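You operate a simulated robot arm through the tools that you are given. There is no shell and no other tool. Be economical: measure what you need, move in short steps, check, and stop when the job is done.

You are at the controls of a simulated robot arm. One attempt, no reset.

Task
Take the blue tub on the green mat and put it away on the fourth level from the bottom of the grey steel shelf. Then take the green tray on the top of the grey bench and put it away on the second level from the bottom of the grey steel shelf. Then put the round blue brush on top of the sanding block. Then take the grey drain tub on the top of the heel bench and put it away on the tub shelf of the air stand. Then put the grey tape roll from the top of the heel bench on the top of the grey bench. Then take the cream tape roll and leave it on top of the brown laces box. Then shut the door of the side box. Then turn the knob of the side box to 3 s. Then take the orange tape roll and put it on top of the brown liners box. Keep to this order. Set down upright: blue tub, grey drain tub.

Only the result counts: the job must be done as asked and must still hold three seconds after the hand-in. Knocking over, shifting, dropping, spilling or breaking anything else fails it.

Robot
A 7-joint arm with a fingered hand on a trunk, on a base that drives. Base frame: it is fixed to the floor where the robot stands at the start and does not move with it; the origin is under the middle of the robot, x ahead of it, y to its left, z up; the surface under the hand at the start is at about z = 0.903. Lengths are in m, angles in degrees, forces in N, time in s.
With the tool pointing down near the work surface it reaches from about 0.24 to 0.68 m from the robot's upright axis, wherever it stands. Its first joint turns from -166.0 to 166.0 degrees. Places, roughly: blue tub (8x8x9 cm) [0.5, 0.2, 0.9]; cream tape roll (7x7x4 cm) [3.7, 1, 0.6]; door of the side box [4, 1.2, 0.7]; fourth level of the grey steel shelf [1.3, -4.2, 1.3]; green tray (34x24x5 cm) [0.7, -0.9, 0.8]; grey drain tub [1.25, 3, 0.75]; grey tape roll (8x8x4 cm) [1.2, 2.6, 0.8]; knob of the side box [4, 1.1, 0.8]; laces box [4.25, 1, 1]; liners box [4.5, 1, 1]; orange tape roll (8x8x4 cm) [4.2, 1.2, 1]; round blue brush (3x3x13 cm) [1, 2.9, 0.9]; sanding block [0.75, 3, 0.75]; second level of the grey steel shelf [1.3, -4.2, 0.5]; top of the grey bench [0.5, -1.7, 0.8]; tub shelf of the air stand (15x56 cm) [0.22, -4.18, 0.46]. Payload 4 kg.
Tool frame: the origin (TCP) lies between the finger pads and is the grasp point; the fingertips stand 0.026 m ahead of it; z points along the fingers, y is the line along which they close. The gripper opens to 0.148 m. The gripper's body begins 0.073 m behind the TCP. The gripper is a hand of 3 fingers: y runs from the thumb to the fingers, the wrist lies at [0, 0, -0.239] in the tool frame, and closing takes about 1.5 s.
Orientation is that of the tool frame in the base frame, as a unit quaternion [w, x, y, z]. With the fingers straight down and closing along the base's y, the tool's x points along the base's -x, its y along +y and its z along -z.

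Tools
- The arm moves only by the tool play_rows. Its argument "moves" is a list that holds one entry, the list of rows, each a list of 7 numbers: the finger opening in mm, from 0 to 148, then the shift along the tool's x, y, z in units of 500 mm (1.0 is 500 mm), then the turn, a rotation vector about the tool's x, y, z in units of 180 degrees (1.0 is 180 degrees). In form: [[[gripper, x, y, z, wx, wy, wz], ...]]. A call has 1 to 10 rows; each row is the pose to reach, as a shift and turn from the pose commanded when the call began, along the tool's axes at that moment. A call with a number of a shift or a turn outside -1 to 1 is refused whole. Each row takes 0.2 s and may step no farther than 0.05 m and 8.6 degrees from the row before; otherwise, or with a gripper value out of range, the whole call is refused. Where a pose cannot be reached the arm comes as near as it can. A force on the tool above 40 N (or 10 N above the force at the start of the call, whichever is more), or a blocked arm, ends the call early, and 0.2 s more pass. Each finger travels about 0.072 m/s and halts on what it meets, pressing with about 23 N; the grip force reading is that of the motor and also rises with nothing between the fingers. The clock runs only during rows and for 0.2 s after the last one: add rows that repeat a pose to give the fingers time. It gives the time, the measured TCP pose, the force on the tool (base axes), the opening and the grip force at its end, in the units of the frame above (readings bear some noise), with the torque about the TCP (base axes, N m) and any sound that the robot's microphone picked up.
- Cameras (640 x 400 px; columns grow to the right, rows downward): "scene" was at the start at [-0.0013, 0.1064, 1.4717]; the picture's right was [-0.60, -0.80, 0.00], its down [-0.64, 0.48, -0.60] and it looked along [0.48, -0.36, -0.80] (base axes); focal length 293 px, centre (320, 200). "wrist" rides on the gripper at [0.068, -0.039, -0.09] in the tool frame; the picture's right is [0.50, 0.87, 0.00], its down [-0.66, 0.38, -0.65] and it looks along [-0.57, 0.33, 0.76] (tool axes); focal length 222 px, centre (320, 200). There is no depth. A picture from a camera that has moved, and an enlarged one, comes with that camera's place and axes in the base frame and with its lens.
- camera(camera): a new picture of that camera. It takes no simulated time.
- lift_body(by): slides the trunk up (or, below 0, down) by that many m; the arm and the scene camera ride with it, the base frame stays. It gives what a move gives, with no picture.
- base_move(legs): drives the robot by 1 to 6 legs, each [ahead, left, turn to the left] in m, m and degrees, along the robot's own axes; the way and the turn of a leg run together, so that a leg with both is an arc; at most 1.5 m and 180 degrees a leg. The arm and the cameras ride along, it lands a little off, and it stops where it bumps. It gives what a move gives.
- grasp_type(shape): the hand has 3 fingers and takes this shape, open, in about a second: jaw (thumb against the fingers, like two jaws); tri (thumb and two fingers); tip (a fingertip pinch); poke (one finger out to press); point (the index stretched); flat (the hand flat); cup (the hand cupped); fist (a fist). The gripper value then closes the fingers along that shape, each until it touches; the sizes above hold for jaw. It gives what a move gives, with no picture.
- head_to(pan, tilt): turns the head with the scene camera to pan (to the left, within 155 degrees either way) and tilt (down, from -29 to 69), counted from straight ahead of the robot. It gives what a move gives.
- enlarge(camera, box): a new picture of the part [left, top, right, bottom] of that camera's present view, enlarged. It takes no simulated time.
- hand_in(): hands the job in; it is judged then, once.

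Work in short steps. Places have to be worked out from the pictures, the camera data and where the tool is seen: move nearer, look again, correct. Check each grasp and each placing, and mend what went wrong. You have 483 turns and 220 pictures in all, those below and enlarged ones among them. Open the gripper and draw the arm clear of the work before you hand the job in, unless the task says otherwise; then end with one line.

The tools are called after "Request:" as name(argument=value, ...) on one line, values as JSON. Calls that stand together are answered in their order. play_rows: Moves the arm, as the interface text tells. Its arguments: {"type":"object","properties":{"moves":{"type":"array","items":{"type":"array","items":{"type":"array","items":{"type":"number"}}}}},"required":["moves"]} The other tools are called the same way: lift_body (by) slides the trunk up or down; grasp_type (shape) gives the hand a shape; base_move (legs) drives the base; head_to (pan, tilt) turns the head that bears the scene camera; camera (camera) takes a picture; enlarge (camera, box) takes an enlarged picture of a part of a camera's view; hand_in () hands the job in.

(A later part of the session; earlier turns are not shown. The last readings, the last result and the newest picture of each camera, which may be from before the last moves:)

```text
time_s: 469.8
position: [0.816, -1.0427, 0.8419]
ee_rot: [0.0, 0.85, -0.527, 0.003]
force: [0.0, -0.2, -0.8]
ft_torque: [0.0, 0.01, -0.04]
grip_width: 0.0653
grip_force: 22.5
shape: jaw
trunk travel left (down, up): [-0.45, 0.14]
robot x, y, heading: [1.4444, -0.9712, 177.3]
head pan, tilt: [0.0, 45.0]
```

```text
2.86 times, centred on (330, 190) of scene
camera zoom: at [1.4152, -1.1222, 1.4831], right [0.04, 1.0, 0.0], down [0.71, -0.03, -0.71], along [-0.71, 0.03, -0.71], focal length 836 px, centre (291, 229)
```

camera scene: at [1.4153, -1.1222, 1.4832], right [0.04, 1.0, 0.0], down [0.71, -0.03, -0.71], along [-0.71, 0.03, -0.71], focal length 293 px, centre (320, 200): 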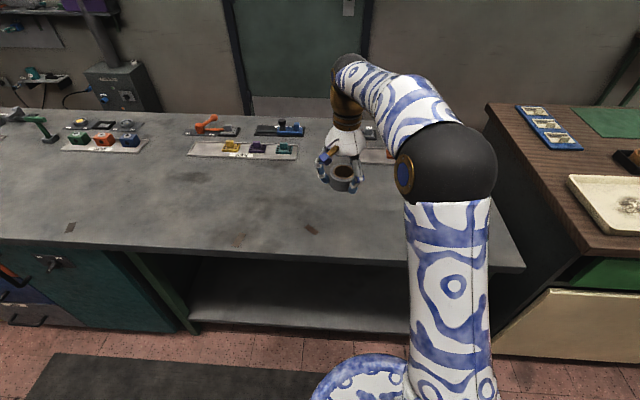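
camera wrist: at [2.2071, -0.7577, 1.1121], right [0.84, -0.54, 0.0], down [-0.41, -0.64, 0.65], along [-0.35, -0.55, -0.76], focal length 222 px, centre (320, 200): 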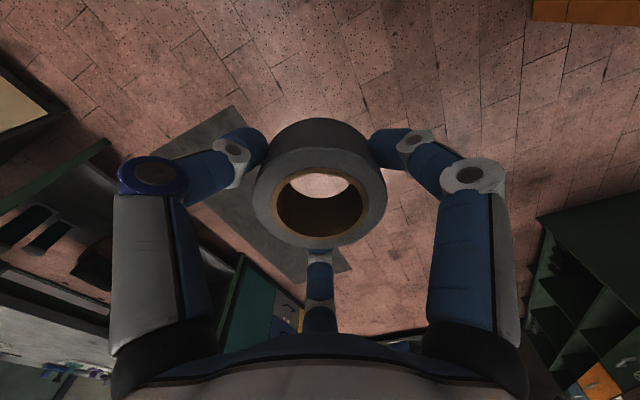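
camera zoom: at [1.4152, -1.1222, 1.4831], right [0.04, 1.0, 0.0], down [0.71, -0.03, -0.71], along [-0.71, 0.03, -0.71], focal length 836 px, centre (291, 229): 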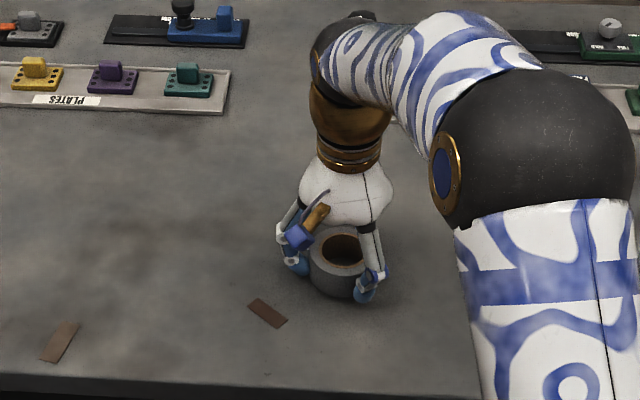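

Request:
play_rows(moves=[[[55, 0, 0, 0.01, 0, 0, 0], [55, 0, 0, 0.01, 0, 0, 0]]])

Request:
play_rows(moves=[[[55, 0, 0, 0.01, 0, 0, 0], [55, 0, 0, 0.01, 0, 0, 0]]])

Request:
play_rows(moves=[[[55, 0, 0, 0.008, 0, 0, 0], [55, 0, 0, 0.008, 0, 0, 0]]])

```text
time_s: 470.4
position: [0.8158, -1.0438, 0.837]
ee_rot: [0.001, 0.85, -0.527, 0.001]
force: [0.7, -0.7, -0.8]
ft_torque: [0.0, 0.0, 0.04]
grip_width: 0.0653
grip_force: 22.5
shape: jaw
trunk travel left (down, up): [-0.45, 0.14]
robot x, y, heading: [1.4416, -0.9716, 177.4]
head pan, tilt: [0.0, 45.0]
```

```text
time_s: 471.0
position: [0.8166, -1.0425, 0.8315]
ee_rot: [0.001, 0.85, -0.527, 0.001]
force: [-0.2, 0.3, 1.0]
ft_torque: [0.06, 0.0, -0.02]
grip_width: 0.0654
grip_force: 23.0
shape: jaw
trunk travel left (down, up): [-0.45, 0.14]
robot x, y, heading: [1.4386, -0.9723, 177.5]
head pan, tilt: [0.0, 45.0]
```

```text
time_s: 471.6
position: [0.8171, -1.0418, 0.83]
ee_rot: [0.001, 0.85, -0.527, 0.001]
force: [0.2, 0.2, 23.7]
ft_torque: [0.15, -0.03, -0.06]
grip_width: 0.0656
grip_force: 23.2
shape: jaw
trunk travel left (down, up): [-0.45, 0.14]
robot x, y, heading: [1.4455, -0.9691, 177.6]
head pan, tilt: [0.0, 45.0]
```

The roll is down on the bench. I open and rise.

Request:
play_rows(moves=[[[64, 0, 0, -0.006, 0, 0, 0], [72, 0, 0, -0.006, 0, 0, 0], [80, 0, 0, -0.006, 0, 0, 0], [90, 0, 0, -0.006, 0, 0, 0], [100, 0, 0, -0.01, 0, 0, 0], [104, 0, 0, -0.08, 0, 0, 0], [104, 0, 0, -0.16, 0, 0, 0], [104, 0, 0, -0.25, 0, 0, 0], [104, 0, 0, -0.34, 0, 0, 0]]])

Request:
camera(camera="wrist")

```text
time_s: 473.6
position: [0.8161, -1.0431, 0.9967]
ee_rot: [0.0, 0.85, -0.527, 0.002]
force: [-0.5, 0.4, 0.1]
ft_torque: [0.04, -0.02, 0.0]
grip_width: 0.1036
grip_force: 0.1
shape: jaw
trunk travel left (down, up): [-0.45, 0.14]
robot x, y, heading: [1.4451, -0.9725, 177.5]
head pan, tilt: [0.0, 45.0]
```

```text
93 pictures are left
camera wrist: at [0.881, -1.0854, 1.0882], right [-0.55, -0.83, 0.0], down [-0.63, 0.42, 0.65], along [-0.54, 0.36, -0.76], focal length 222 px, centre (320, 200)
```

wrist: 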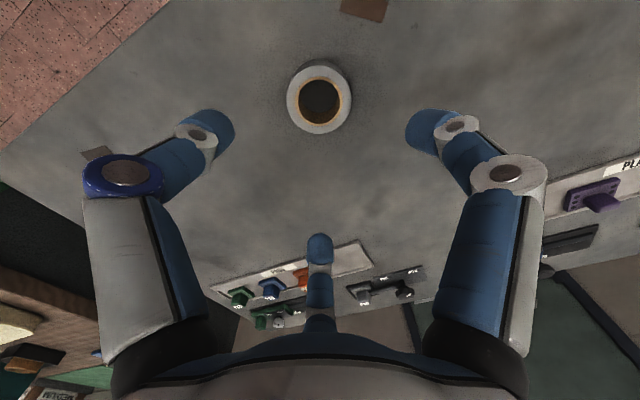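

The grey roll is placed. Now to the east area around (4, 1): I back off, turn around and look.

Request:
base_move(legs=[[-0.45, 0, 0], [0, 0, -140]])

Request:
head_to(pan=0, tilt=15)

Request:
camera(camera="scene")

```text
time_s: 482.0
position: [2.3032, -0.5187, 0.9976]
ee_rot: [-0.001, 0.185, 0.983, 0.0]
force: [0.4, 0.5, -0.3]
ft_torque: [0.03, -0.01, -0.02]
grip_width: 0.1038
grip_force: 0.0
shape: jaw
trunk travel left (down, up): [-0.45, 0.14]
robot x, y, heading: [1.8811, -0.9893, 39.5]
head pan, tilt: [0.0, 45.0]
```

```text
time_s: 482.9
position: [2.3033, -0.5172, 0.9963]
ee_rot: [-0.002, 0.186, 0.983, 0.001]
force: [-1.2, 0.0, 0.4]
ft_torque: [0.0, -0.05, -0.04]
grip_width: 0.104
grip_force: 0.0
shape: jaw
trunk travel left (down, up): [-0.45, 0.14]
robot x, y, heading: [1.8815, -0.9865, 39.5]
head pan, tilt: [0.0, 15.0]
```

```text
92 pictures are left
camera scene: at [1.8153, -0.8537, 1.5299], right [0.64, -0.77, 0.0], down [-0.2, -0.17, -0.97], along [0.74, 0.62, -0.26], focal length 293 px, centre (320, 200)
```

scene: 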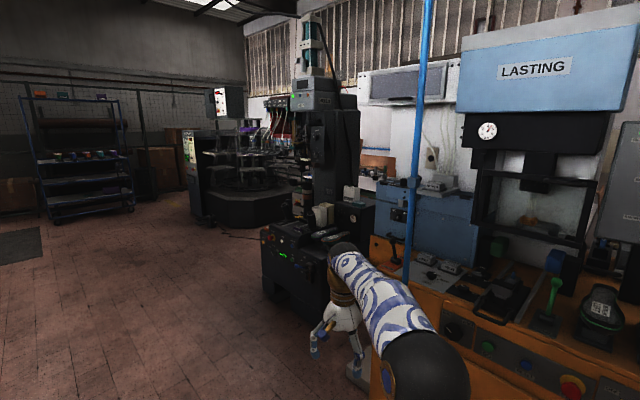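

Request:
enlarge(camera="scene", box=[240, 70, 420, 330])

Request:
base_move(legs=[[0.6, 0.9, 0]])

Request:
camera(camera="scene")

```text
1.54 times, centred on (330, 200) of scene
camera zoom: at [1.8153, -0.8537, 1.5299], right [0.64, -0.77, 0.0], down [-0.2, -0.17, -0.97], along [0.74, 0.62, -0.26], focal length 450 px, centre (305, 200)
```

zoom: 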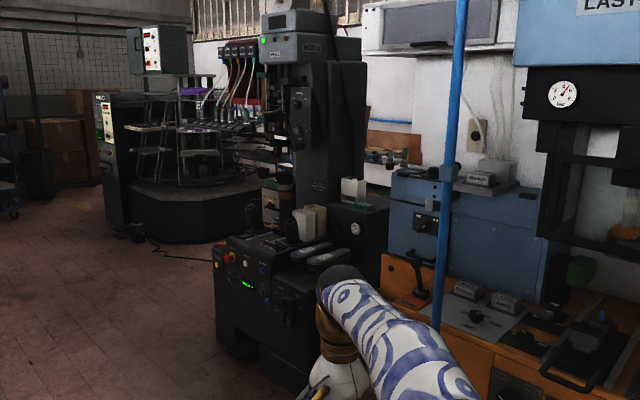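

```text
time_s: 488.5
position: [2.1849, 0.5633, 0.9971]
ee_rot: [-0.001, 0.182, 0.983, 0.0]
force: [-0.6, -0.3, -0.6]
ft_torque: [-0.04, 0.0, -0.02]
grip_width: 0.1038
grip_force: 0.0
shape: jaw
trunk travel left (down, up): [-0.45, 0.14]
robot x, y, heading: [1.7693, 0.0905, 40.1]
head pan, tilt: [0.0, 15.0]
```

```text
90 pictures are left
camera scene: at [1.6993, 0.2239, 1.53], right [0.64, -0.77, 0.0], down [-0.2, -0.17, -0.97], along [0.74, 0.62, -0.26], focal length 293 px, centre (320, 200)
```

scene: 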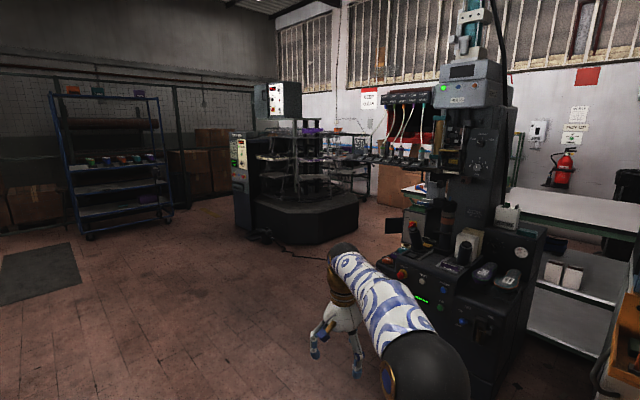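

Request:
enlarge(camera="scene", box=[370, 150, 550, 300])

```text
2.67 times, centred on (460, 225) of scene
camera zoom: at [1.6993, 0.2239, 1.53], right [0.64, -0.77, 0.0], down [-0.2, -0.17, -0.97], along [0.74, 0.62, -0.26], focal length 781 px, centre (-53, 133)
```

zoom: 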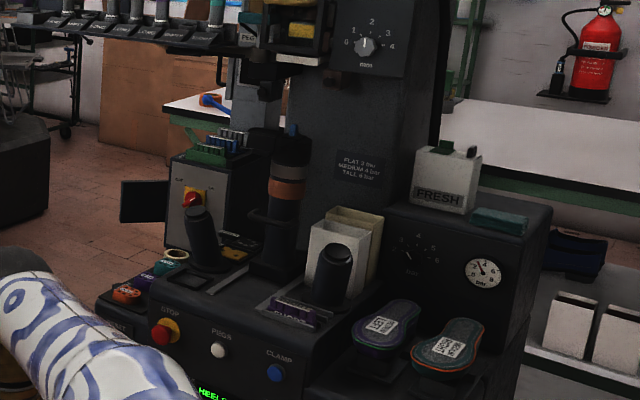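

Request:
lift_body(by=0.1)

Request:
base_move(legs=[[0.5, 0.55, -30]])

Request:
head_to(pan=15, tilt=22)

Request:
camera(camera="scene")

```text
time_s: 489.8
position: [2.1854, 0.5624, 1.0969]
ee_rot: [-0.003, 0.182, 0.983, 0.0]
force: [0.8, 0.4, 0.1]
ft_torque: [0.01, -0.05, 0.05]
grip_width: 0.1035
grip_force: 0.0
shape: jaw
trunk travel left (down, up): [-0.55, 0.04]
robot x, y, heading: [1.7713, 0.0852, 39.7]
head pan, tilt: [0.0, 15.0]
```

```text
time_s: 493.9
position: [2.5893, 0.9947, 1.0972]
ee_rot: [-0.001, 0.433, 0.901, 0.0]
force: [-0.4, 0.6, -0.8]
ft_torque: [-0.02, 0.0, 0.02]
grip_width: 0.1038
grip_force: 0.1
shape: jaw
trunk travel left (down, up): [-0.55, 0.04]
robot x, y, heading: [1.9929, 0.7942, 9.7]
head pan, tilt: [0.0, 15.0]
```

```text
time_s: 494.6
position: [2.59, 0.9943, 1.097]
ee_rot: [-0.001, 0.433, 0.902, 0.0]
force: [-0.2, 0.9, -0.6]
ft_torque: [0.02, 0.0, 0.0]
grip_width: 0.104
grip_force: 0.1
shape: jaw
trunk travel left (down, up): [-0.55, 0.04]
robot x, y, heading: [1.9917, 0.792, 9.7]
head pan, tilt: [15.0, 22.0]
```

```text
88 pictures are left
camera scene: at [1.9913, 0.9691, 1.6186], right [0.42, -0.91, 0.0], down [-0.34, -0.16, -0.93], along [0.84, 0.39, -0.37], focal length 293 px, centre (320, 200)
```

scene: 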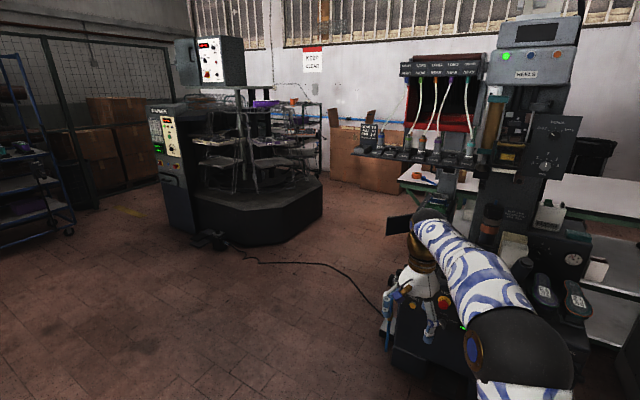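

I retract the arm and straighten the hand so it stops hiding the view, then drive to the free floor north-west of the machine.

Request:
play_rows(moves=[[[104, 0.04, -0.073, 0, 0, 0, 0.028], [104, 0.081, -0.146, 0, 0, 0, 0.056], [104, 0.121, -0.219, 0, 0, 0, 0.084], [104, 0.162, -0.292, 0, 0, 0, 0.112], [104, 0.2, -0.365, 0, 0, 0, 0.14], [104, 0.2425, -0.4375, 0, 0, 0, 0.1667], [104, 0.2425, -0.4375, 0, 0, 0, 0.1667]]])

Request:
base_move(legs=[[0.45, 0.75, 0], [0, 0, -20]])

Request:
head_to(pan=5, tilt=25)

Request:
camera(camera="scene")

```text
time_s: 496.2
position: [2.3443, 0.9514, 1.0975]
ee_rot: [-0.002, 0.652, 0.759, 0.0]
force: [-0.1, -0.7, -0.9]
ft_torque: [-0.02, 0.01, 0.01]
grip_width: 0.1036
grip_force: 0.0
shape: jaw
trunk travel left (down, up): [-0.55, 0.04]
robot x, y, heading: [1.9928, 0.7905, 9.6]
head pan, tilt: [15.0, 22.0]
```

```text
time_s: 501.9
position: [2.6769, 1.6506, 1.0978]
ee_rot: [-0.001, 0.767, 0.641, 0.001]
force: [-0.8, -1.0, 0.2]
ft_torque: [-0.01, 0.0, 0.02]
grip_width: 0.1038
grip_force: 0.0
shape: jaw
trunk travel left (down, up): [-0.55, 0.04]
robot x, y, heading: [2.2895, 1.6108, -9.3]
head pan, tilt: [15.0, 22.0]
```

```text
time_s: 502.7
position: [2.6774, 1.6488, 1.0985]
ee_rot: [-0.002, 0.767, 0.641, 0.0]
force: [0.2, 0.7, -0.1]
ft_torque: [0.0, 0.0, 0.0]
grip_width: 0.104
grip_force: 0.0
shape: jaw
trunk travel left (down, up): [-0.55, 0.04]
robot x, y, heading: [2.288, 1.6134, -9.2]
head pan, tilt: [5.0, 25.0]
```

```text
87 pictures are left
camera scene: at [2.3473, 1.7642, 1.6137], right [-0.07, -1.0, 0.0], down [-0.42, 0.03, -0.91], along [0.9, -0.07, -0.42], focal length 293 px, centre (320, 200)
```

scene: 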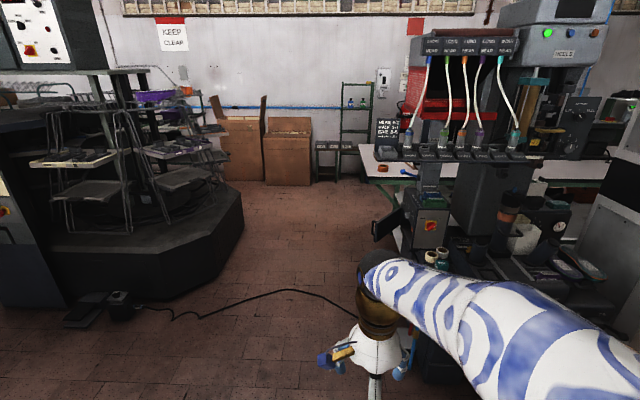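

Request:
enlarge(camera="scene", box=[350, 130, 550, 290])

```text
2.50 times, centred on (450, 210) of scene
camera zoom: at [2.3473, 1.7642, 1.6137], right [-0.07, -1.0, 0.0], down [-0.42, 0.03, -0.91], along [0.9, -0.07, -0.42], focal length 732 px, centre (-5, 175)
```

zoom: 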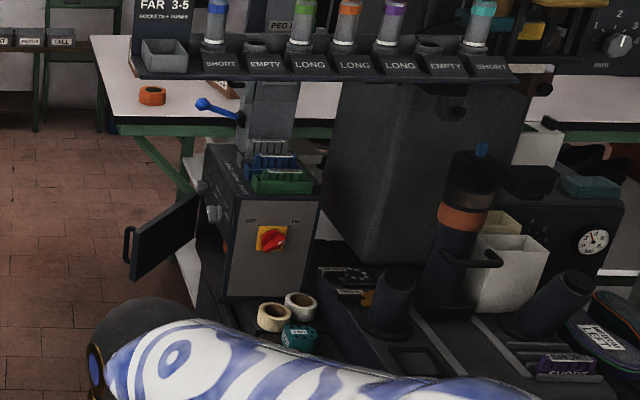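

The side box has its door (black flap) on its north side, the cream roll sits in front of it near (3.70, 1.01, 0.6), and the orange roll is on the white table. I move closer for a better view.

Request:
base_move(legs=[[0.35, 0.3, 0], [0, 0, -28]])

Request:
head_to(pan=10, tilt=35)

Request:
camera(camera="scene")

```text
time_s: 506.8
position: [3.0363, 1.7123, 1.0979]
ee_rot: [-0.002, 0.9, 0.437, 0.001]
force: [0.1, 0.6, 0.2]
ft_torque: [0.01, 0.0, -0.01]
grip_width: 0.1037
grip_force: 0.1
shape: jaw
trunk travel left (down, up): [-0.55, 0.04]
robot x, y, heading: [2.6752, 1.8621, -37.2]
head pan, tilt: [5.0, 25.0]
```

```text
time_s: 507.5
position: [3.0361, 1.7127, 1.0982]
ee_rot: [-0.002, 0.9, 0.436, 0.001]
force: [-0.3, -0.5, 0.3]
ft_torque: [-0.01, -0.01, 0.0]
grip_width: 0.1038
grip_force: 0.1
shape: jaw
trunk travel left (down, up): [-0.55, 0.04]
robot x, y, heading: [2.6779, 1.8592, -37.1]
head pan, tilt: [10.0, 35.0]
```

```text
85 pictures are left
camera scene: at [2.7996, 1.9763, 1.598], right [-0.46, -0.89, 0.0], down [-0.51, 0.26, -0.82], along [0.73, -0.38, -0.57], focal length 293 px, centre (320, 200)
```

scene: 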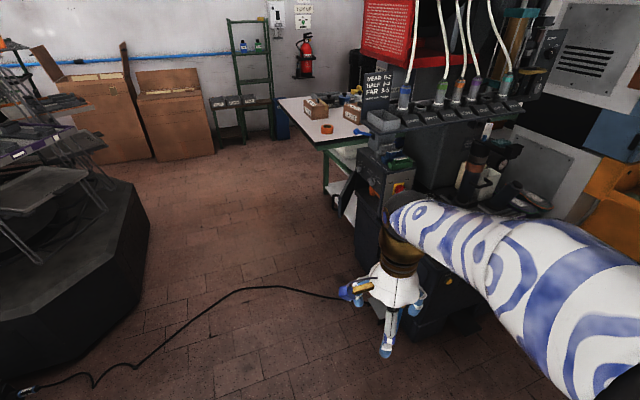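

Request:
enlarge(camera="scene", box=[270, 80, 430, 240])

Request:
camera(camera="wrist")

```text
2.50 times, centred on (350, 160) of scene
camera zoom: at [2.7996, 1.9763, 1.598], right [-0.46, -0.89, 0.0], down [-0.51, 0.26, -0.82], along [0.73, -0.38, -0.57], focal length 732 px, centre (245, 300)
```

zoom: 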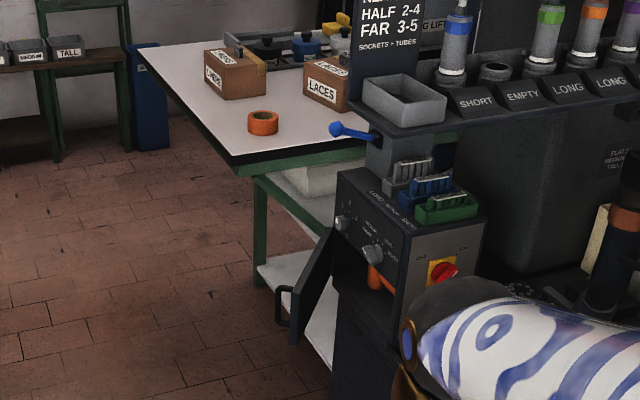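

```text
83 pictures are left
camera wrist: at [3.0478, 1.789, 1.1885], right [0.99, -0.14, 0.0], down [-0.11, -0.75, 0.65], along [-0.09, -0.64, -0.76], focal length 222 px, centre (320, 200)
```

wrist: 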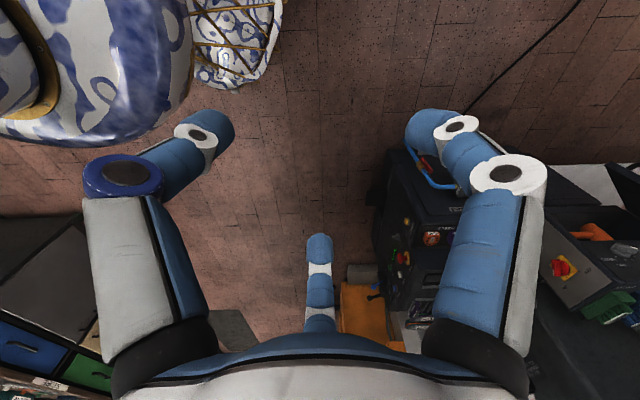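

Now everything is clear: LACES and LINERS boxes, orange roll on the table, the side box with two knobs on its north face and its door hinged open. I move to a spot north-west of the cream roll.

Request:
base_move(legs=[[0.6, 0.28, 0], [0.0, 0, -26]])

Request:
head_to(pan=10, tilt=45)

Request:
camera(camera="scene")

Request:
camera(camera="wrist")

```text
time_s: 512.5
position: [3.602, 1.4481, 1.0975]
ee_rot: [0.0, 0.968, 0.249, -0.002]
force: [0.3, 0.5, -0.2]
ft_torque: [0.03, 0.01, -0.02]
grip_width: 0.1038
grip_force: 0.0
shape: jaw
trunk travel left (down, up): [-0.55, 0.04]
robot x, y, heading: [3.3268, 1.7232, -61.2]
head pan, tilt: [10.0, 35.0]
stopped in leg 2: the robot was blocked; the commanded pose is now the measured one
```

```text
time_s: 513.2
position: [3.6017, 1.4488, 1.0975]
ee_rot: [0.0, 0.969, 0.247, -0.002]
force: [-0.1, -0.7, 0.0]
ft_torque: [0.04, 0.03, -0.02]
grip_width: 0.1037
grip_force: 0.2
shape: jaw
trunk travel left (down, up): [-0.55, 0.04]
robot x, y, heading: [3.3278, 1.7223, -61.5]
head pan, tilt: [10.0, 45.0]
```

```text
82 pictures are left
camera scene: at [3.4883, 1.7894, 1.582], right [-0.78, -0.62, 0.01], down [-0.44, 0.55, -0.71], along [0.44, -0.56, -0.71], focal length 293 px, centre (320, 200)
```

scene: 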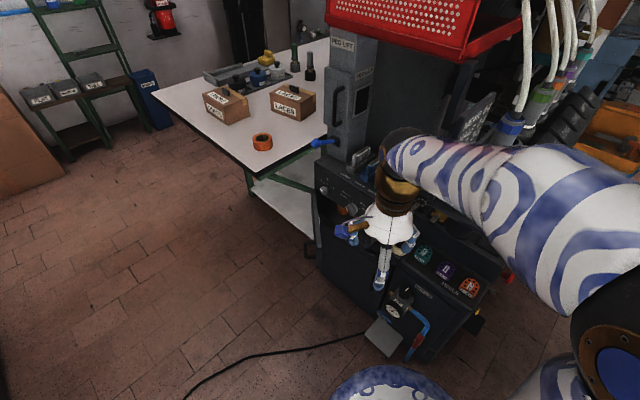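

```text
81 pictures are left
camera wrist: at [3.6425, 1.5151, 1.1876], right [0.85, -0.52, 0.0], down [-0.39, -0.64, 0.66], along [-0.34, -0.56, -0.75], focal length 222 px, centre (320, 200)
```

wrist: 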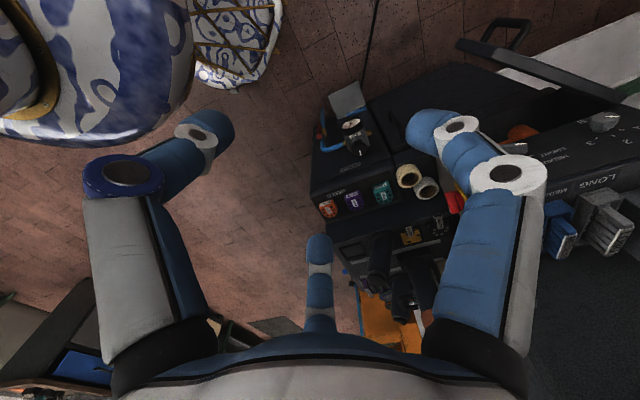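

The turn stopped a little short. The cream roll is at about (3.67, 1.035). I edge 10 cm ahead and see whether anything blocks.

Request:
base_move(legs=[[0.1, 0, 0]])

Request:
head_to(pan=-20, tilt=60)

Request:
camera(camera="scene")

```text
time_s: 514.5
position: [3.7433, 1.2759, 1.0779]
ee_rot: [-0.03, 0.947, 0.319, 0.03]
force: [3.7, -0.4, -0.8]
ft_torque: [0.09, 0.43, 0.0]
grip_width: 0.1038
grip_force: 0.1
shape: jaw
trunk travel left (down, up): [-0.55, 0.04]
robot x, y, heading: [3.4647, 1.5968, -51.1]
head pan, tilt: [10.0, 45.0]
stopped in leg 1: the robot was blocked; the commanded pose is now the measured one
```

```text
time_s: 515.5
position: [3.738, 1.2965, 1.084]
ee_rot: [-0.022, 0.948, 0.317, 0.028]
force: [0.6, -0.2, -0.8]
ft_torque: [0.0, 0.03, -0.05]
grip_width: 0.1042
grip_force: 0.1
shape: jaw
trunk travel left (down, up): [-0.55, 0.04]
robot x, y, heading: [3.4578, 1.6001, -51.3]
head pan, tilt: [-20.0, 60.0]
```

```text
80 pictures are left
camera scene: at [3.5631, 1.6828, 1.5631], right [-0.95, -0.32, 0.01], down [-0.28, 0.82, -0.5], along [0.16, -0.48, -0.87], focal length 293 px, centre (320, 200)
```

scene: 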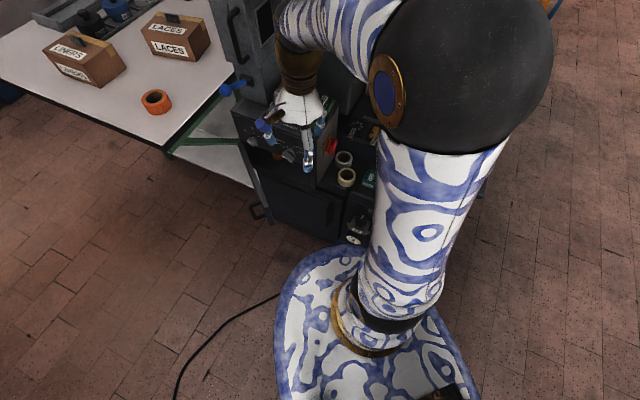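

The base touched the plate on the machine's north side. I back off 12 cm and recheck.

Request:
base_move(legs=[[-0.12, 0, 0]])

Request:
camera(camera="wrist")

Request:
camera(camera="scene")

```text
time_s: 516.8
position: [3.6641, 1.3939, 1.0826]
ee_rot: [-0.023, 0.948, 0.317, 0.026]
force: [-0.4, -0.1, -0.1]
ft_torque: [-0.01, 0.01, -0.03]
grip_width: 0.1043
grip_force: 0.0
shape: jaw
trunk travel left (down, up): [-0.55, 0.04]
robot x, y, heading: [3.3772, 1.6984, -51.6]
head pan, tilt: [-20.0, 60.0]
```

```text
79 pictures are left
camera wrist: at [3.691, 1.46, 1.1782], right [0.92, -0.39, 0.01], down [-0.32, -0.73, 0.6], along [-0.23, -0.55, -0.8], focal length 222 px, centre (320, 200)
```

wrist: 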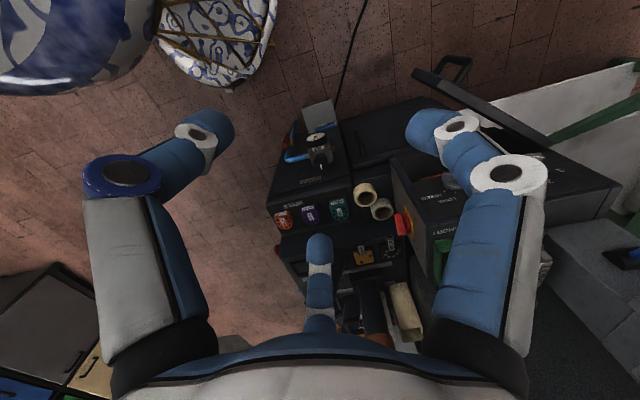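

```text
78 pictures are left
camera scene: at [3.4904, 1.7802, 1.5619], right [-0.95, -0.32, 0.01], down [-0.28, 0.82, -0.5], along [0.15, -0.48, -0.87], focal length 293 px, centre (320, 200)
```

scene: 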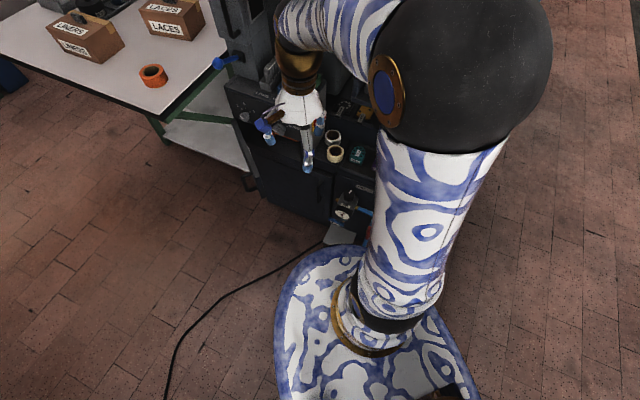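

I suspect my elbow met the rack overhanging at about (3.43, 1.47, 1.28). I back off further and look at the rack.

Request:
base_move(legs=[[-0.35, 0, 0]])

Request:
head_to(pan=-5, tilt=25)

Request:
camera(camera="scene")

```text
time_s: 519.0
position: [3.4403, 1.6581, 1.0837]
ee_rot: [-0.023, 0.948, 0.317, 0.03]
force: [0.1, -0.6, -0.6]
ft_torque: [-0.02, 0.02, -0.01]
grip_width: 0.104
grip_force: 0.1
shape: jaw
trunk travel left (down, up): [-0.55, 0.04]
robot x, y, heading: [3.1632, 1.9649, -51.6]
head pan, tilt: [-20.0, 60.0]
```

```text
time_s: 520.0
position: [3.4398, 1.6578, 1.0854]
ee_rot: [-0.023, 0.948, 0.317, 0.031]
force: [-0.1, -0.4, -0.3]
ft_torque: [0.01, -0.02, 0.01]
grip_width: 0.1039
grip_force: 0.1
shape: jaw
trunk travel left (down, up): [-0.55, 0.04]
robot x, y, heading: [3.162, 1.9662, -51.4]
head pan, tilt: [-5.0, 25.0]
```

```text
77 pictures are left
camera scene: at [3.2938, 2.0296, 1.6137], right [-0.83, -0.55, 0.0], down [-0.23, 0.35, -0.91], along [0.5, -0.76, -0.42], focal length 293 px, centre (320, 200)
```

scene: 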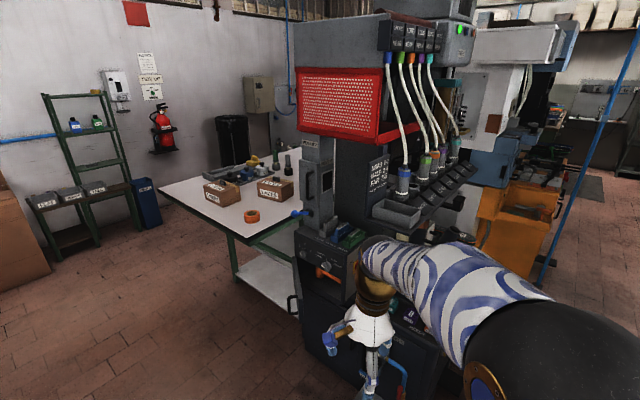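

The rack and its contents look intact. I lower the trunk so the arm passes beneath the rack, then approach again.

Request:
lift_body(by=-0.36)

Request:
base_move(legs=[[0.4, 0, 0], [0, 0, -12]])

Request:
camera(camera="wrist")

Request:
head_to(pan=0, tilt=35)

Request:
camera(camera="scene")

```text
time_s: 523.5
position: [3.4399, 1.6582, 0.7243]
ee_rot: [-0.024, 0.948, 0.317, 0.031]
force: [0.2, 0.9, 0.2]
ft_torque: [0.01, 0.01, 0.0]
grip_width: 0.104
grip_force: 0.1
shape: jaw
trunk travel left (down, up): [-0.19, 0.4]
robot x, y, heading: [3.1627, 1.9635, -51.4]
head pan, tilt: [-5.0, 25.0]
```

```text
time_s: 526.8
position: [3.6195, 1.2923, 0.7252]
ee_rot: [-0.02, 0.976, 0.216, 0.033]
force: [-0.5, -0.7, -0.3]
ft_torque: [-0.02, 0.01, -0.01]
grip_width: 0.104
grip_force: 0.1
shape: jaw
trunk travel left (down, up): [-0.19, 0.4]
robot x, y, heading: [3.4122, 1.6491, -63.7]
head pan, tilt: [-5.0, 25.0]
```

```text
76 pictures are left
camera wrist: at [3.6605, 1.3506, 0.8204], right [0.82, -0.57, 0.01], down [-0.47, -0.65, 0.59], along [-0.33, -0.49, -0.8], focal length 222 px, centre (320, 200)
```

wrist: 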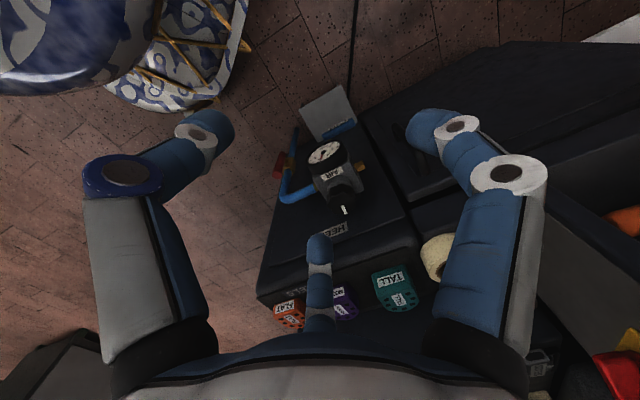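

```text
time_s: 527.5
position: [3.6209, 1.292, 0.7238]
ee_rot: [-0.021, 0.975, 0.217, 0.033]
force: [0.9, -0.7, -0.2]
ft_torque: [0.02, 0.01, 0.03]
grip_width: 0.1042
grip_force: 0.1
shape: jaw
trunk travel left (down, up): [-0.19, 0.4]
robot x, y, heading: [3.4155, 1.6481, -63.6]
head pan, tilt: [0.0, 35.0]
```

```text
75 pictures are left
camera scene: at [3.56, 1.6924, 1.238], right [-0.89, -0.45, 0.0], down [-0.26, 0.51, -0.82], along [0.37, -0.73, -0.57], focal length 293 px, centre (320, 200)
```

scene: 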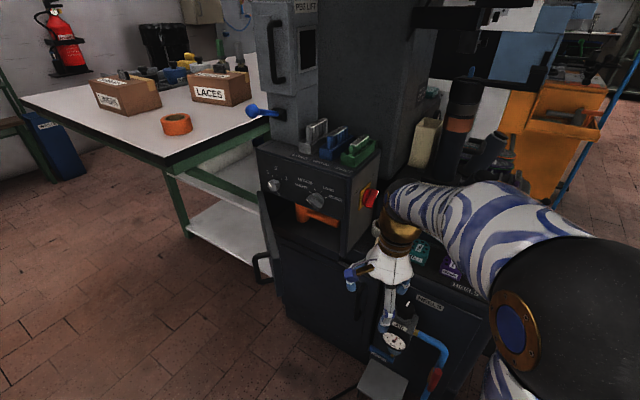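

Request:
enlarge(camera="scene", box=[245, 130, 385, 290])

```text
2.50 times, centred on (315, 210) of scene
camera zoom: at [3.56, 1.6924, 1.238], right [-0.89, -0.45, 0.0], down [-0.26, 0.51, -0.82], along [0.37, -0.73, -0.57], focal length 732 px, centre (332, 175)
```

zoom: 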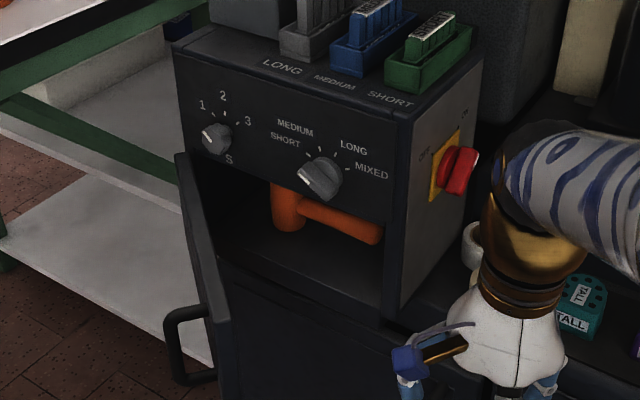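

The left knob carries the 1-2-3 s scale. For the cream roll, now at about (3.66, 1.04), I level the hand, turn it 15° so the fingers go between the neighbours, and move above it.

Request:
play_rows(moves=[[[100, -0.025, 0.08, 0.004, -0.0014, -0.004, -0.014], [96, -0.05, 0.16, 0.008, -0.0028, -0.008, -0.028], [92, -0.075, 0.245, 0.012, -0.0042, -0.0116, -0.042], [88, -0.1, 0.33, 0.016, -0.0056, -0.0155, -0.056], [86, -0.12, 0.4, 0.02, -0.007, -0.019, -0.07], [86, -0.135, 0.45, 0.022, -0.0084, -0.0232, -0.083], [86, -0.135, 0.45, 0.022, -0.0084, -0.0232, -0.083]]])

Request:
camera(camera="wrist")

Request:
head_to(pan=-12, tilt=50)

Request:
camera(camera="scene")

```text
time_s: 529.1
position: [3.6533, 1.0594, 0.7013]
ee_rot: [0.004, 0.94, 0.341, 0.002]
force: [-0.2, -0.2, -0.5]
ft_torque: [0.01, 0.02, 0.0]
grip_width: 0.0865
grip_force: 0.1
shape: jaw
trunk travel left (down, up): [-0.19, 0.4]
robot x, y, heading: [3.4139, 1.6504, -63.8]
head pan, tilt: [0.0, 35.0]
```

```text
73 pictures are left
camera wrist: at [3.6801, 1.133, 0.792], right [0.94, -0.34, 0.01], down [-0.27, -0.71, 0.66], along [-0.22, -0.62, -0.75], focal length 222 px, centre (320, 200)
```

wrist: 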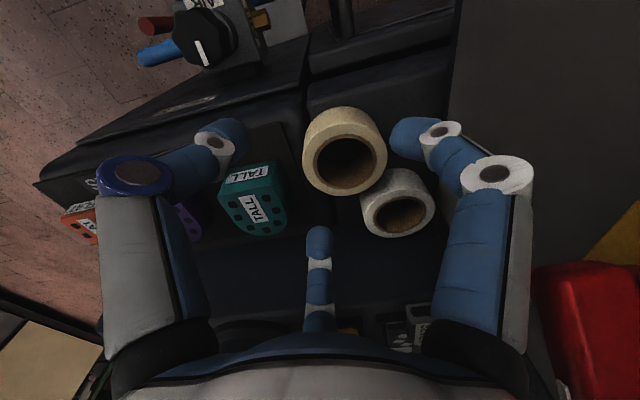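

```text
time_s: 529.9
position: [3.6543, 1.0598, 0.7025]
ee_rot: [0.005, 0.94, 0.341, 0.003]
force: [0.0, -0.7, 0.1]
ft_torque: [-0.01, 0.01, -0.02]
grip_width: 0.0869
grip_force: 0.0
shape: jaw
trunk travel left (down, up): [-0.19, 0.4]
robot x, y, heading: [3.4093, 1.6508, -63.7]
head pan, tilt: [-12.0, 50.0]
```

```text
72 pictures are left
camera scene: at [3.5401, 1.6965, 1.2163], right [-0.97, -0.25, 0.0], down [-0.19, 0.74, -0.64], along [0.16, -0.62, -0.77], focal length 293 px, centre (320, 200)
```

scene: 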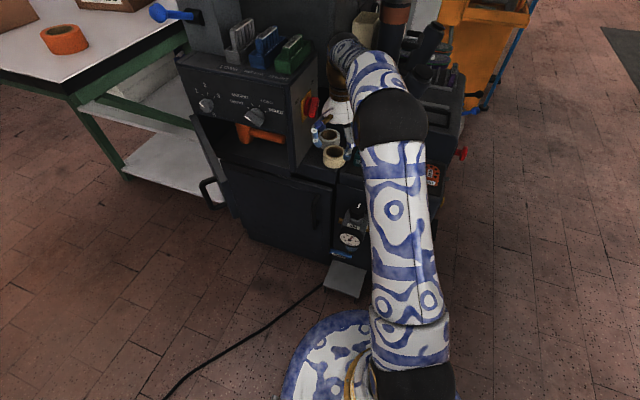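

The cream roll centre triangulates to (3.667, 1.025), top ≈ 0.615, with enough finger room. I centre above it first and check.

Request:
play_rows(moves=[[[90, -0.012, 0.035, 0.02, 0, 0, 0], [90, -0.025, 0.07, 0.06, 0, 0, 0], [90, -0.025, 0.07, 0.1, 0, 0, 0], [90, -0.025, 0.07, 0.1, 0, 0, 0]]])

Request:
camera(camera="wrist")

```text
time_s: 530.9
position: [3.6679, 1.0243, 0.6529]
ee_rot: [0.005, 0.94, 0.341, 0.002]
force: [-0.2, 0.2, -1.1]
ft_torque: [-0.03, -0.01, 0.02]
grip_width: 0.0895
grip_force: 0.1
shape: jaw
trunk travel left (down, up): [-0.19, 0.4]
robot x, y, heading: [3.4133, 1.6506, -63.5]
head pan, tilt: [-12.0, 50.0]
```

```text
71 pictures are left
camera wrist: at [3.695, 1.0982, 0.7431], right [0.94, -0.34, 0.01], down [-0.27, -0.71, 0.66], along [-0.22, -0.62, -0.75], focal length 222 px, centre (320, 200)
```

wrist: 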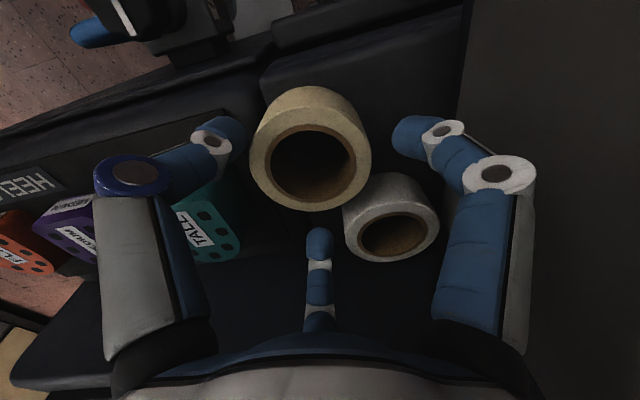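

Centred. I go down and close.

Request:
play_rows(moves=[[[90, 0.002, 0, 0.04, 0, 0, 0], [90, -0.002, 0.004, 0.08, 0, 0, 0], [90, -0.002, 0.004, 0.09, 0, 0, 0], [75, -0.002, 0.004, 0.09, 0, 0, 0], [60, -0.002, 0.004, 0.09, 0, 0, 0], [50, -0.002, 0.004, 0.09, 0, 0, 0], [45, -0.002, 0.004, 0.09, 0, 0, 0], [45, -0.002, 0.004, 0.09, 0, 0, 0]]])

Request:
camera(camera="wrist")

```text
time_s: 531.5
position: [3.6708, 1.0213, 0.6259]
ee_rot: [0.013, 0.94, 0.341, 0.003]
force: [1.7, 1.5, 25.0]
ft_torque: [1.08, 0.7, -0.16]
grip_width: 0.0907
grip_force: 0.1
shape: jaw
trunk travel left (down, up): [-0.19, 0.4]
robot x, y, heading: [3.4117, 1.6526, -63.2]
head pan, tilt: [-12.0, 50.0]
stopped in row 3: the force on the tool passed its limit at 49 N (the readings are from after the stop); the commanded pose is now the measured one
```

```text
70 pictures are left
camera wrist: at [3.6967, 1.0967, 0.7156], right [0.94, -0.34, 0.02], down [-0.27, -0.7, 0.66], along [-0.21, -0.63, -0.75], focal length 222 px, centre (320, 200)
```

wrist: 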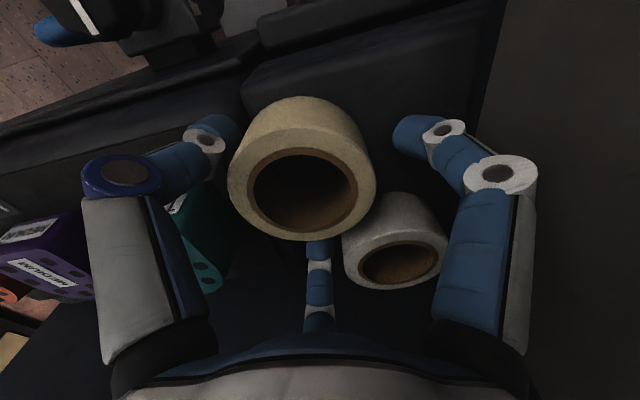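

The fingertips met the console surface (≈0.60), so the roll top is at ≈0.637 and its centre at (3.668, 1.036). I rise 8 mm, recentre, and close.

Request:
play_rows(moves=[[[90, 0, 0, -0.016, 0, 0, 0], [90, 0.0146, -0.027, -0.016, 0, 0, 0], [75, 0.0146, -0.027, -0.016, 0, 0, 0], [65, 0.0146, -0.027, -0.016, 0, 0, 0], [55, 0.0146, -0.027, -0.016, 0, 0, 0], [45, 0.0146, -0.027, -0.016, 0, 0, 0], [45, 0.0146, -0.027, -0.016, 0, 0, 0], [45, 0.0146, -0.027, -0.016, 0, 0, 0]]])

Request:
camera(camera="wrist")

```text
time_s: 533.3
position: [3.6671, 1.0359, 0.6297]
ee_rot: [0.009, 0.94, 0.341, 0.003]
force: [-1.1, 0.3, -0.3]
ft_torque: [0.03, 0.0, 0.0]
grip_width: 0.0626
grip_force: 22.7
shape: jaw
trunk travel left (down, up): [-0.19, 0.4]
robot x, y, heading: [3.4119, 1.653, -63.4]
head pan, tilt: [-12.0, 50.0]
```

```text
69 pictures are left
camera wrist: at [3.693, 1.1108, 0.7198], right [0.94, -0.34, 0.02], down [-0.27, -0.7, 0.66], along [-0.21, -0.63, -0.75], focal length 222 px, centre (320, 200)
```

wrist: 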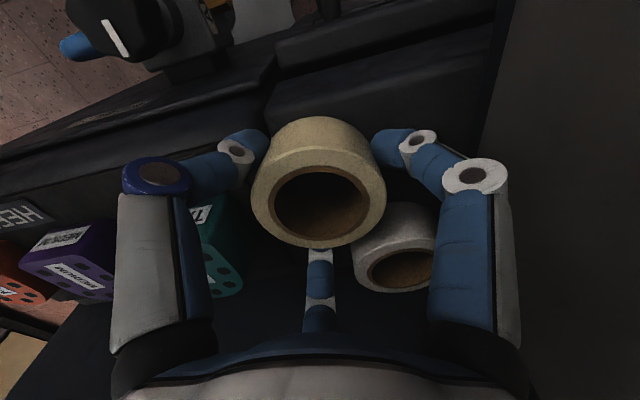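

Gripped. I lift 10 cm and draw back toward the robot, under the rack.

Request:
play_rows(moves=[[[45, 0, 0, -0.05, 0, 0, 0], [45, 0, 0, -0.12, 0, 0, 0], [45, 0, 0, -0.2, 0, 0, 0], [45, 0.02, -0.08, -0.2, 0, 0, 0], [45, 0.04, -0.16, -0.2, 0, 0, 0], [45, 0.06, -0.25, -0.2, 0, 0, 0], [45, 0.08, -0.34, -0.2, 0, 0, 0], [45, 0.1, -0.42, -0.2, 0, 0, 0], [45, 0.116, -0.486, -0.2, 0, 0, 0]]])

Request:
camera(camera="wrist")

```text
time_s: 535.3
position: [3.5551, 1.2608, 0.7231]
ee_rot: [0.009, 0.94, 0.341, 0.005]
force: [0.1, -0.2, -1.6]
ft_torque: [0.05, 0.02, 0.02]
grip_width: 0.0615
grip_force: 23.2
shape: jaw
trunk travel left (down, up): [-0.19, 0.4]
robot x, y, heading: [3.4124, 1.6471, -63.5]
head pan, tilt: [-12.0, 50.0]
```

```text
68 pictures are left
camera wrist: at [3.5805, 1.3364, 0.8131], right [0.94, -0.34, 0.02], down [-0.27, -0.7, 0.66], along [-0.21, -0.63, -0.75], focal length 222 px, centre (320, 200)
```

wrist: 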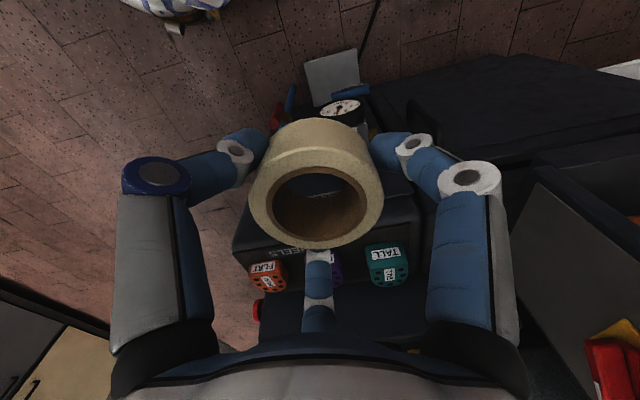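

I back off, raise the trunk, face south and strafe east to stand north of the white table.

Request:
base_move(legs=[[-0.32, 0, 0]])

Request:
lift_body(by=0.4)

Request:
base_move(legs=[[0, 0, -29], [0, 0.95, 0]])

Request:
head_to(pan=10, tilt=40)

Request:
camera(camera="scene")

Request:
camera(camera="wrist")

```text
time_s: 537.5
position: [3.4095, 1.5538, 0.7241]
ee_rot: [0.01, 0.939, 0.343, 0.003]
force: [0.1, 0.6, -1.3]
ft_torque: [0.01, -0.01, -0.01]
grip_width: 0.0618
grip_force: 22.7
shape: jaw
trunk travel left (down, up): [-0.19, 0.4]
robot x, y, heading: [3.2657, 1.939, -63.4]
head pan, tilt: [-12.0, 50.0]
```

```text
time_s: 541.3
position: [3.4103, 1.5535, 1.1229]
ee_rot: [0.01, 0.939, 0.343, 0.004]
force: [-0.5, 0.9, -0.7]
ft_torque: [0.01, 0.0, 0.01]
grip_width: 0.062
grip_force: 22.9
shape: jaw
trunk travel left (down, up): [-0.59, 0.0]
robot x, y, heading: [3.2656, 1.9424, -63.4]
head pan, tilt: [-12.0, 50.0]
```

```text
time_s: 547.7
position: [4.159, 1.5035, 1.1226]
ee_rot: [0.011, 0.994, 0.104, 0.002]
force: [0.1, 0.2, -0.8]
ft_torque: [-0.01, 0.0, 0.01]
grip_width: 0.0615
grip_force: 22.4
shape: jaw
trunk travel left (down, up): [-0.59, 0.0]
robot x, y, heading: [4.2131, 1.9148, -91.7]
head pan, tilt: [-12.0, 50.0]
```

```text
time_s: 548.5
position: [4.1579, 1.5039, 1.1238]
ee_rot: [0.01, 0.995, 0.103, 0.001]
force: [1.0, -0.7, -1.0]
ft_torque: [-0.01, 0.0, 0.0]
grip_width: 0.0616
grip_force: 23.1
shape: jaw
trunk travel left (down, up): [-0.59, 0.0]
robot x, y, heading: [4.2138, 1.9154, -91.4]
head pan, tilt: [10.0, 40.0]
```

```text
67 pictures are left
camera scene: at [4.3795, 1.8857, 1.6304], right [-0.99, -0.15, 0.0], down [-0.1, 0.64, -0.77], along [0.11, -0.76, -0.64], focal length 293 px, centre (320, 200)
```

scene: 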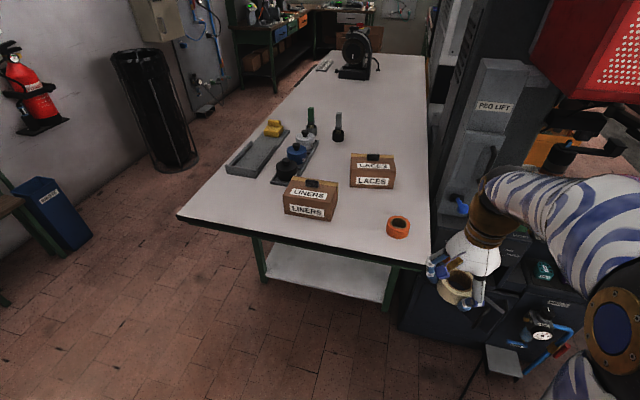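

```text
66 pictures are left
camera wrist: at [4.2157, 1.5575, 1.2133], right [0.67, -0.74, 0.02], down [-0.57, -0.49, 0.66], along [-0.48, -0.45, -0.75], focal length 222 px, centre (320, 200)
```

wrist: 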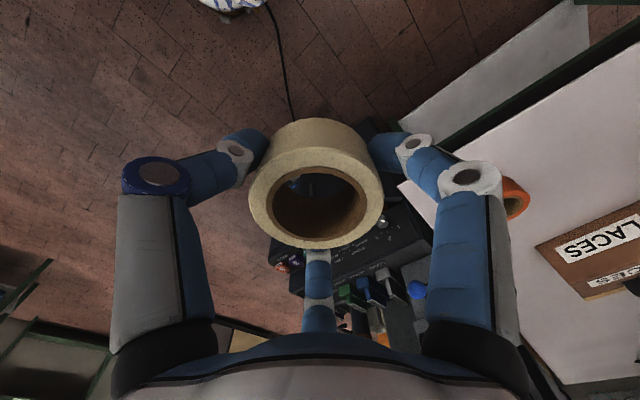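

Request:
enlarge(camera="scene", box=[270, 130, 430, 250])

```text
3.33 times, centred on (350, 190) of scene
camera zoom: at [4.3795, 1.8857, 1.6304], right [-0.99, -0.15, 0.0], down [-0.1, 0.64, -0.77], along [0.11, -0.76, -0.64], focal length 976 px, centre (220, 233)
```

zoom: 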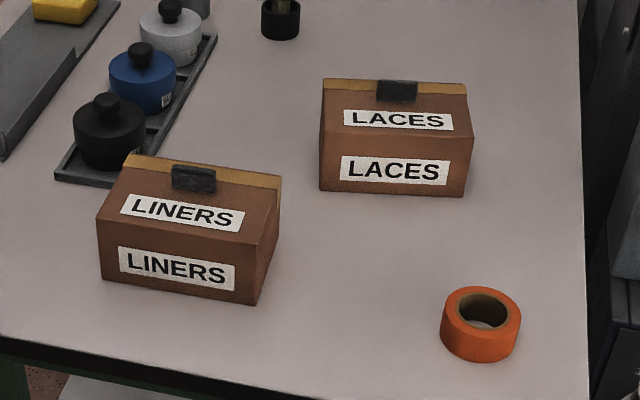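

Laces box: top brown area about x 4.23–4.40, y 0.89–0.985, z ≈ 1.02. I check the space under the table before moving closer.

Request:
head_to(pan=15, tilt=65)

Request:
camera(camera="scene")

```text
time_s: 549.4
position: [4.158, 1.5034, 1.1225]
ee_rot: [0.01, 0.994, 0.105, 0.001]
force: [0.6, 0.3, -0.1]
ft_torque: [-0.02, 0.01, 0.0]
grip_width: 0.0615
grip_force: 23.3
shape: jaw
trunk travel left (down, up): [-0.59, 0.0]
robot x, y, heading: [4.215, 1.9161, -91.1]
head pan, tilt: [15.0, 65.0]
```

```text
64 pictures are left
camera scene: at [4.3811, 1.9108, 1.5982], right [-0.97, -0.24, 0.0], down [-0.21, 0.88, -0.42], along [0.1, -0.41, -0.91], focal length 293 px, centre (320, 200)
```

scene: 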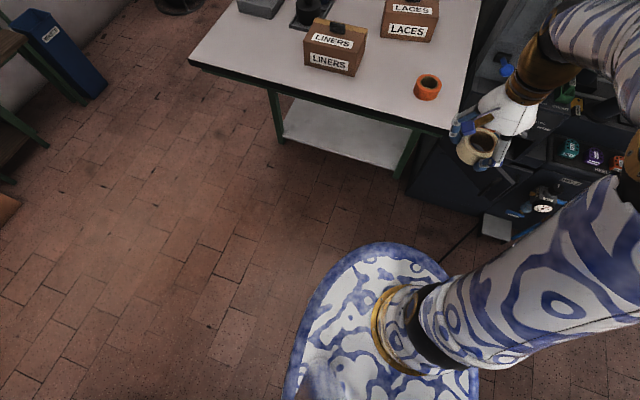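

The lower tier leaves room for my base. I move closer: 30 cm ahead, 8 cm left.

Request:
base_move(legs=[[0.1, 0.08, 0], [0.19, 0, 0]])

Request:
head_to(pan=5, tilt=50)

Request:
camera(camera="scene")

```text
time_s: 551.9
position: [4.2327, 1.2106, 1.1234]
ee_rot: [0.011, 0.995, 0.104, 0.001]
force: [0.0, -0.3, -1.6]
ft_torque: [0.0, -0.01, 0.0]
grip_width: 0.0616
grip_force: 22.7
shape: jaw
trunk travel left (down, up): [-0.59, 0.0]
robot x, y, heading: [4.2903, 1.6234, -91.2]
head pan, tilt: [15.0, 65.0]
```

```text
time_s: 552.6
position: [4.232, 1.2099, 1.1225]
ee_rot: [0.01, 0.995, 0.104, 0.0]
force: [0.8, 0.0, -1.1]
ft_torque: [-0.03, 0.02, 0.03]
grip_width: 0.0617
grip_force: 23.0
shape: jaw
trunk travel left (down, up): [-0.59, 0.0]
robot x, y, heading: [4.2891, 1.6207, -91.5]
head pan, tilt: [5.0, 50.0]
```

```text
63 pictures are left
camera scene: at [4.4458, 1.6004, 1.6162], right [-1.0, -0.06, 0.0], down [-0.05, 0.77, -0.64], along [0.04, -0.64, -0.77], focal length 293 px, centre (320, 200)
```

scene: 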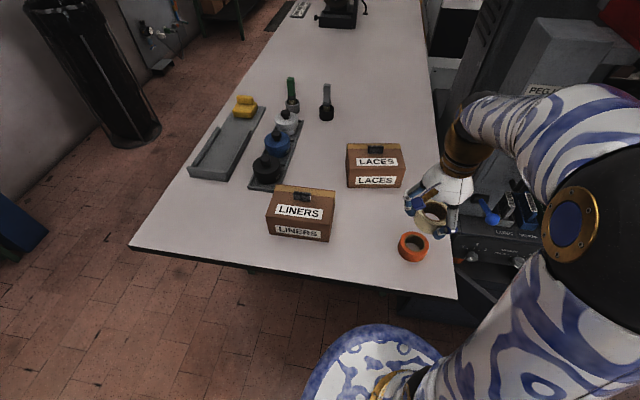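

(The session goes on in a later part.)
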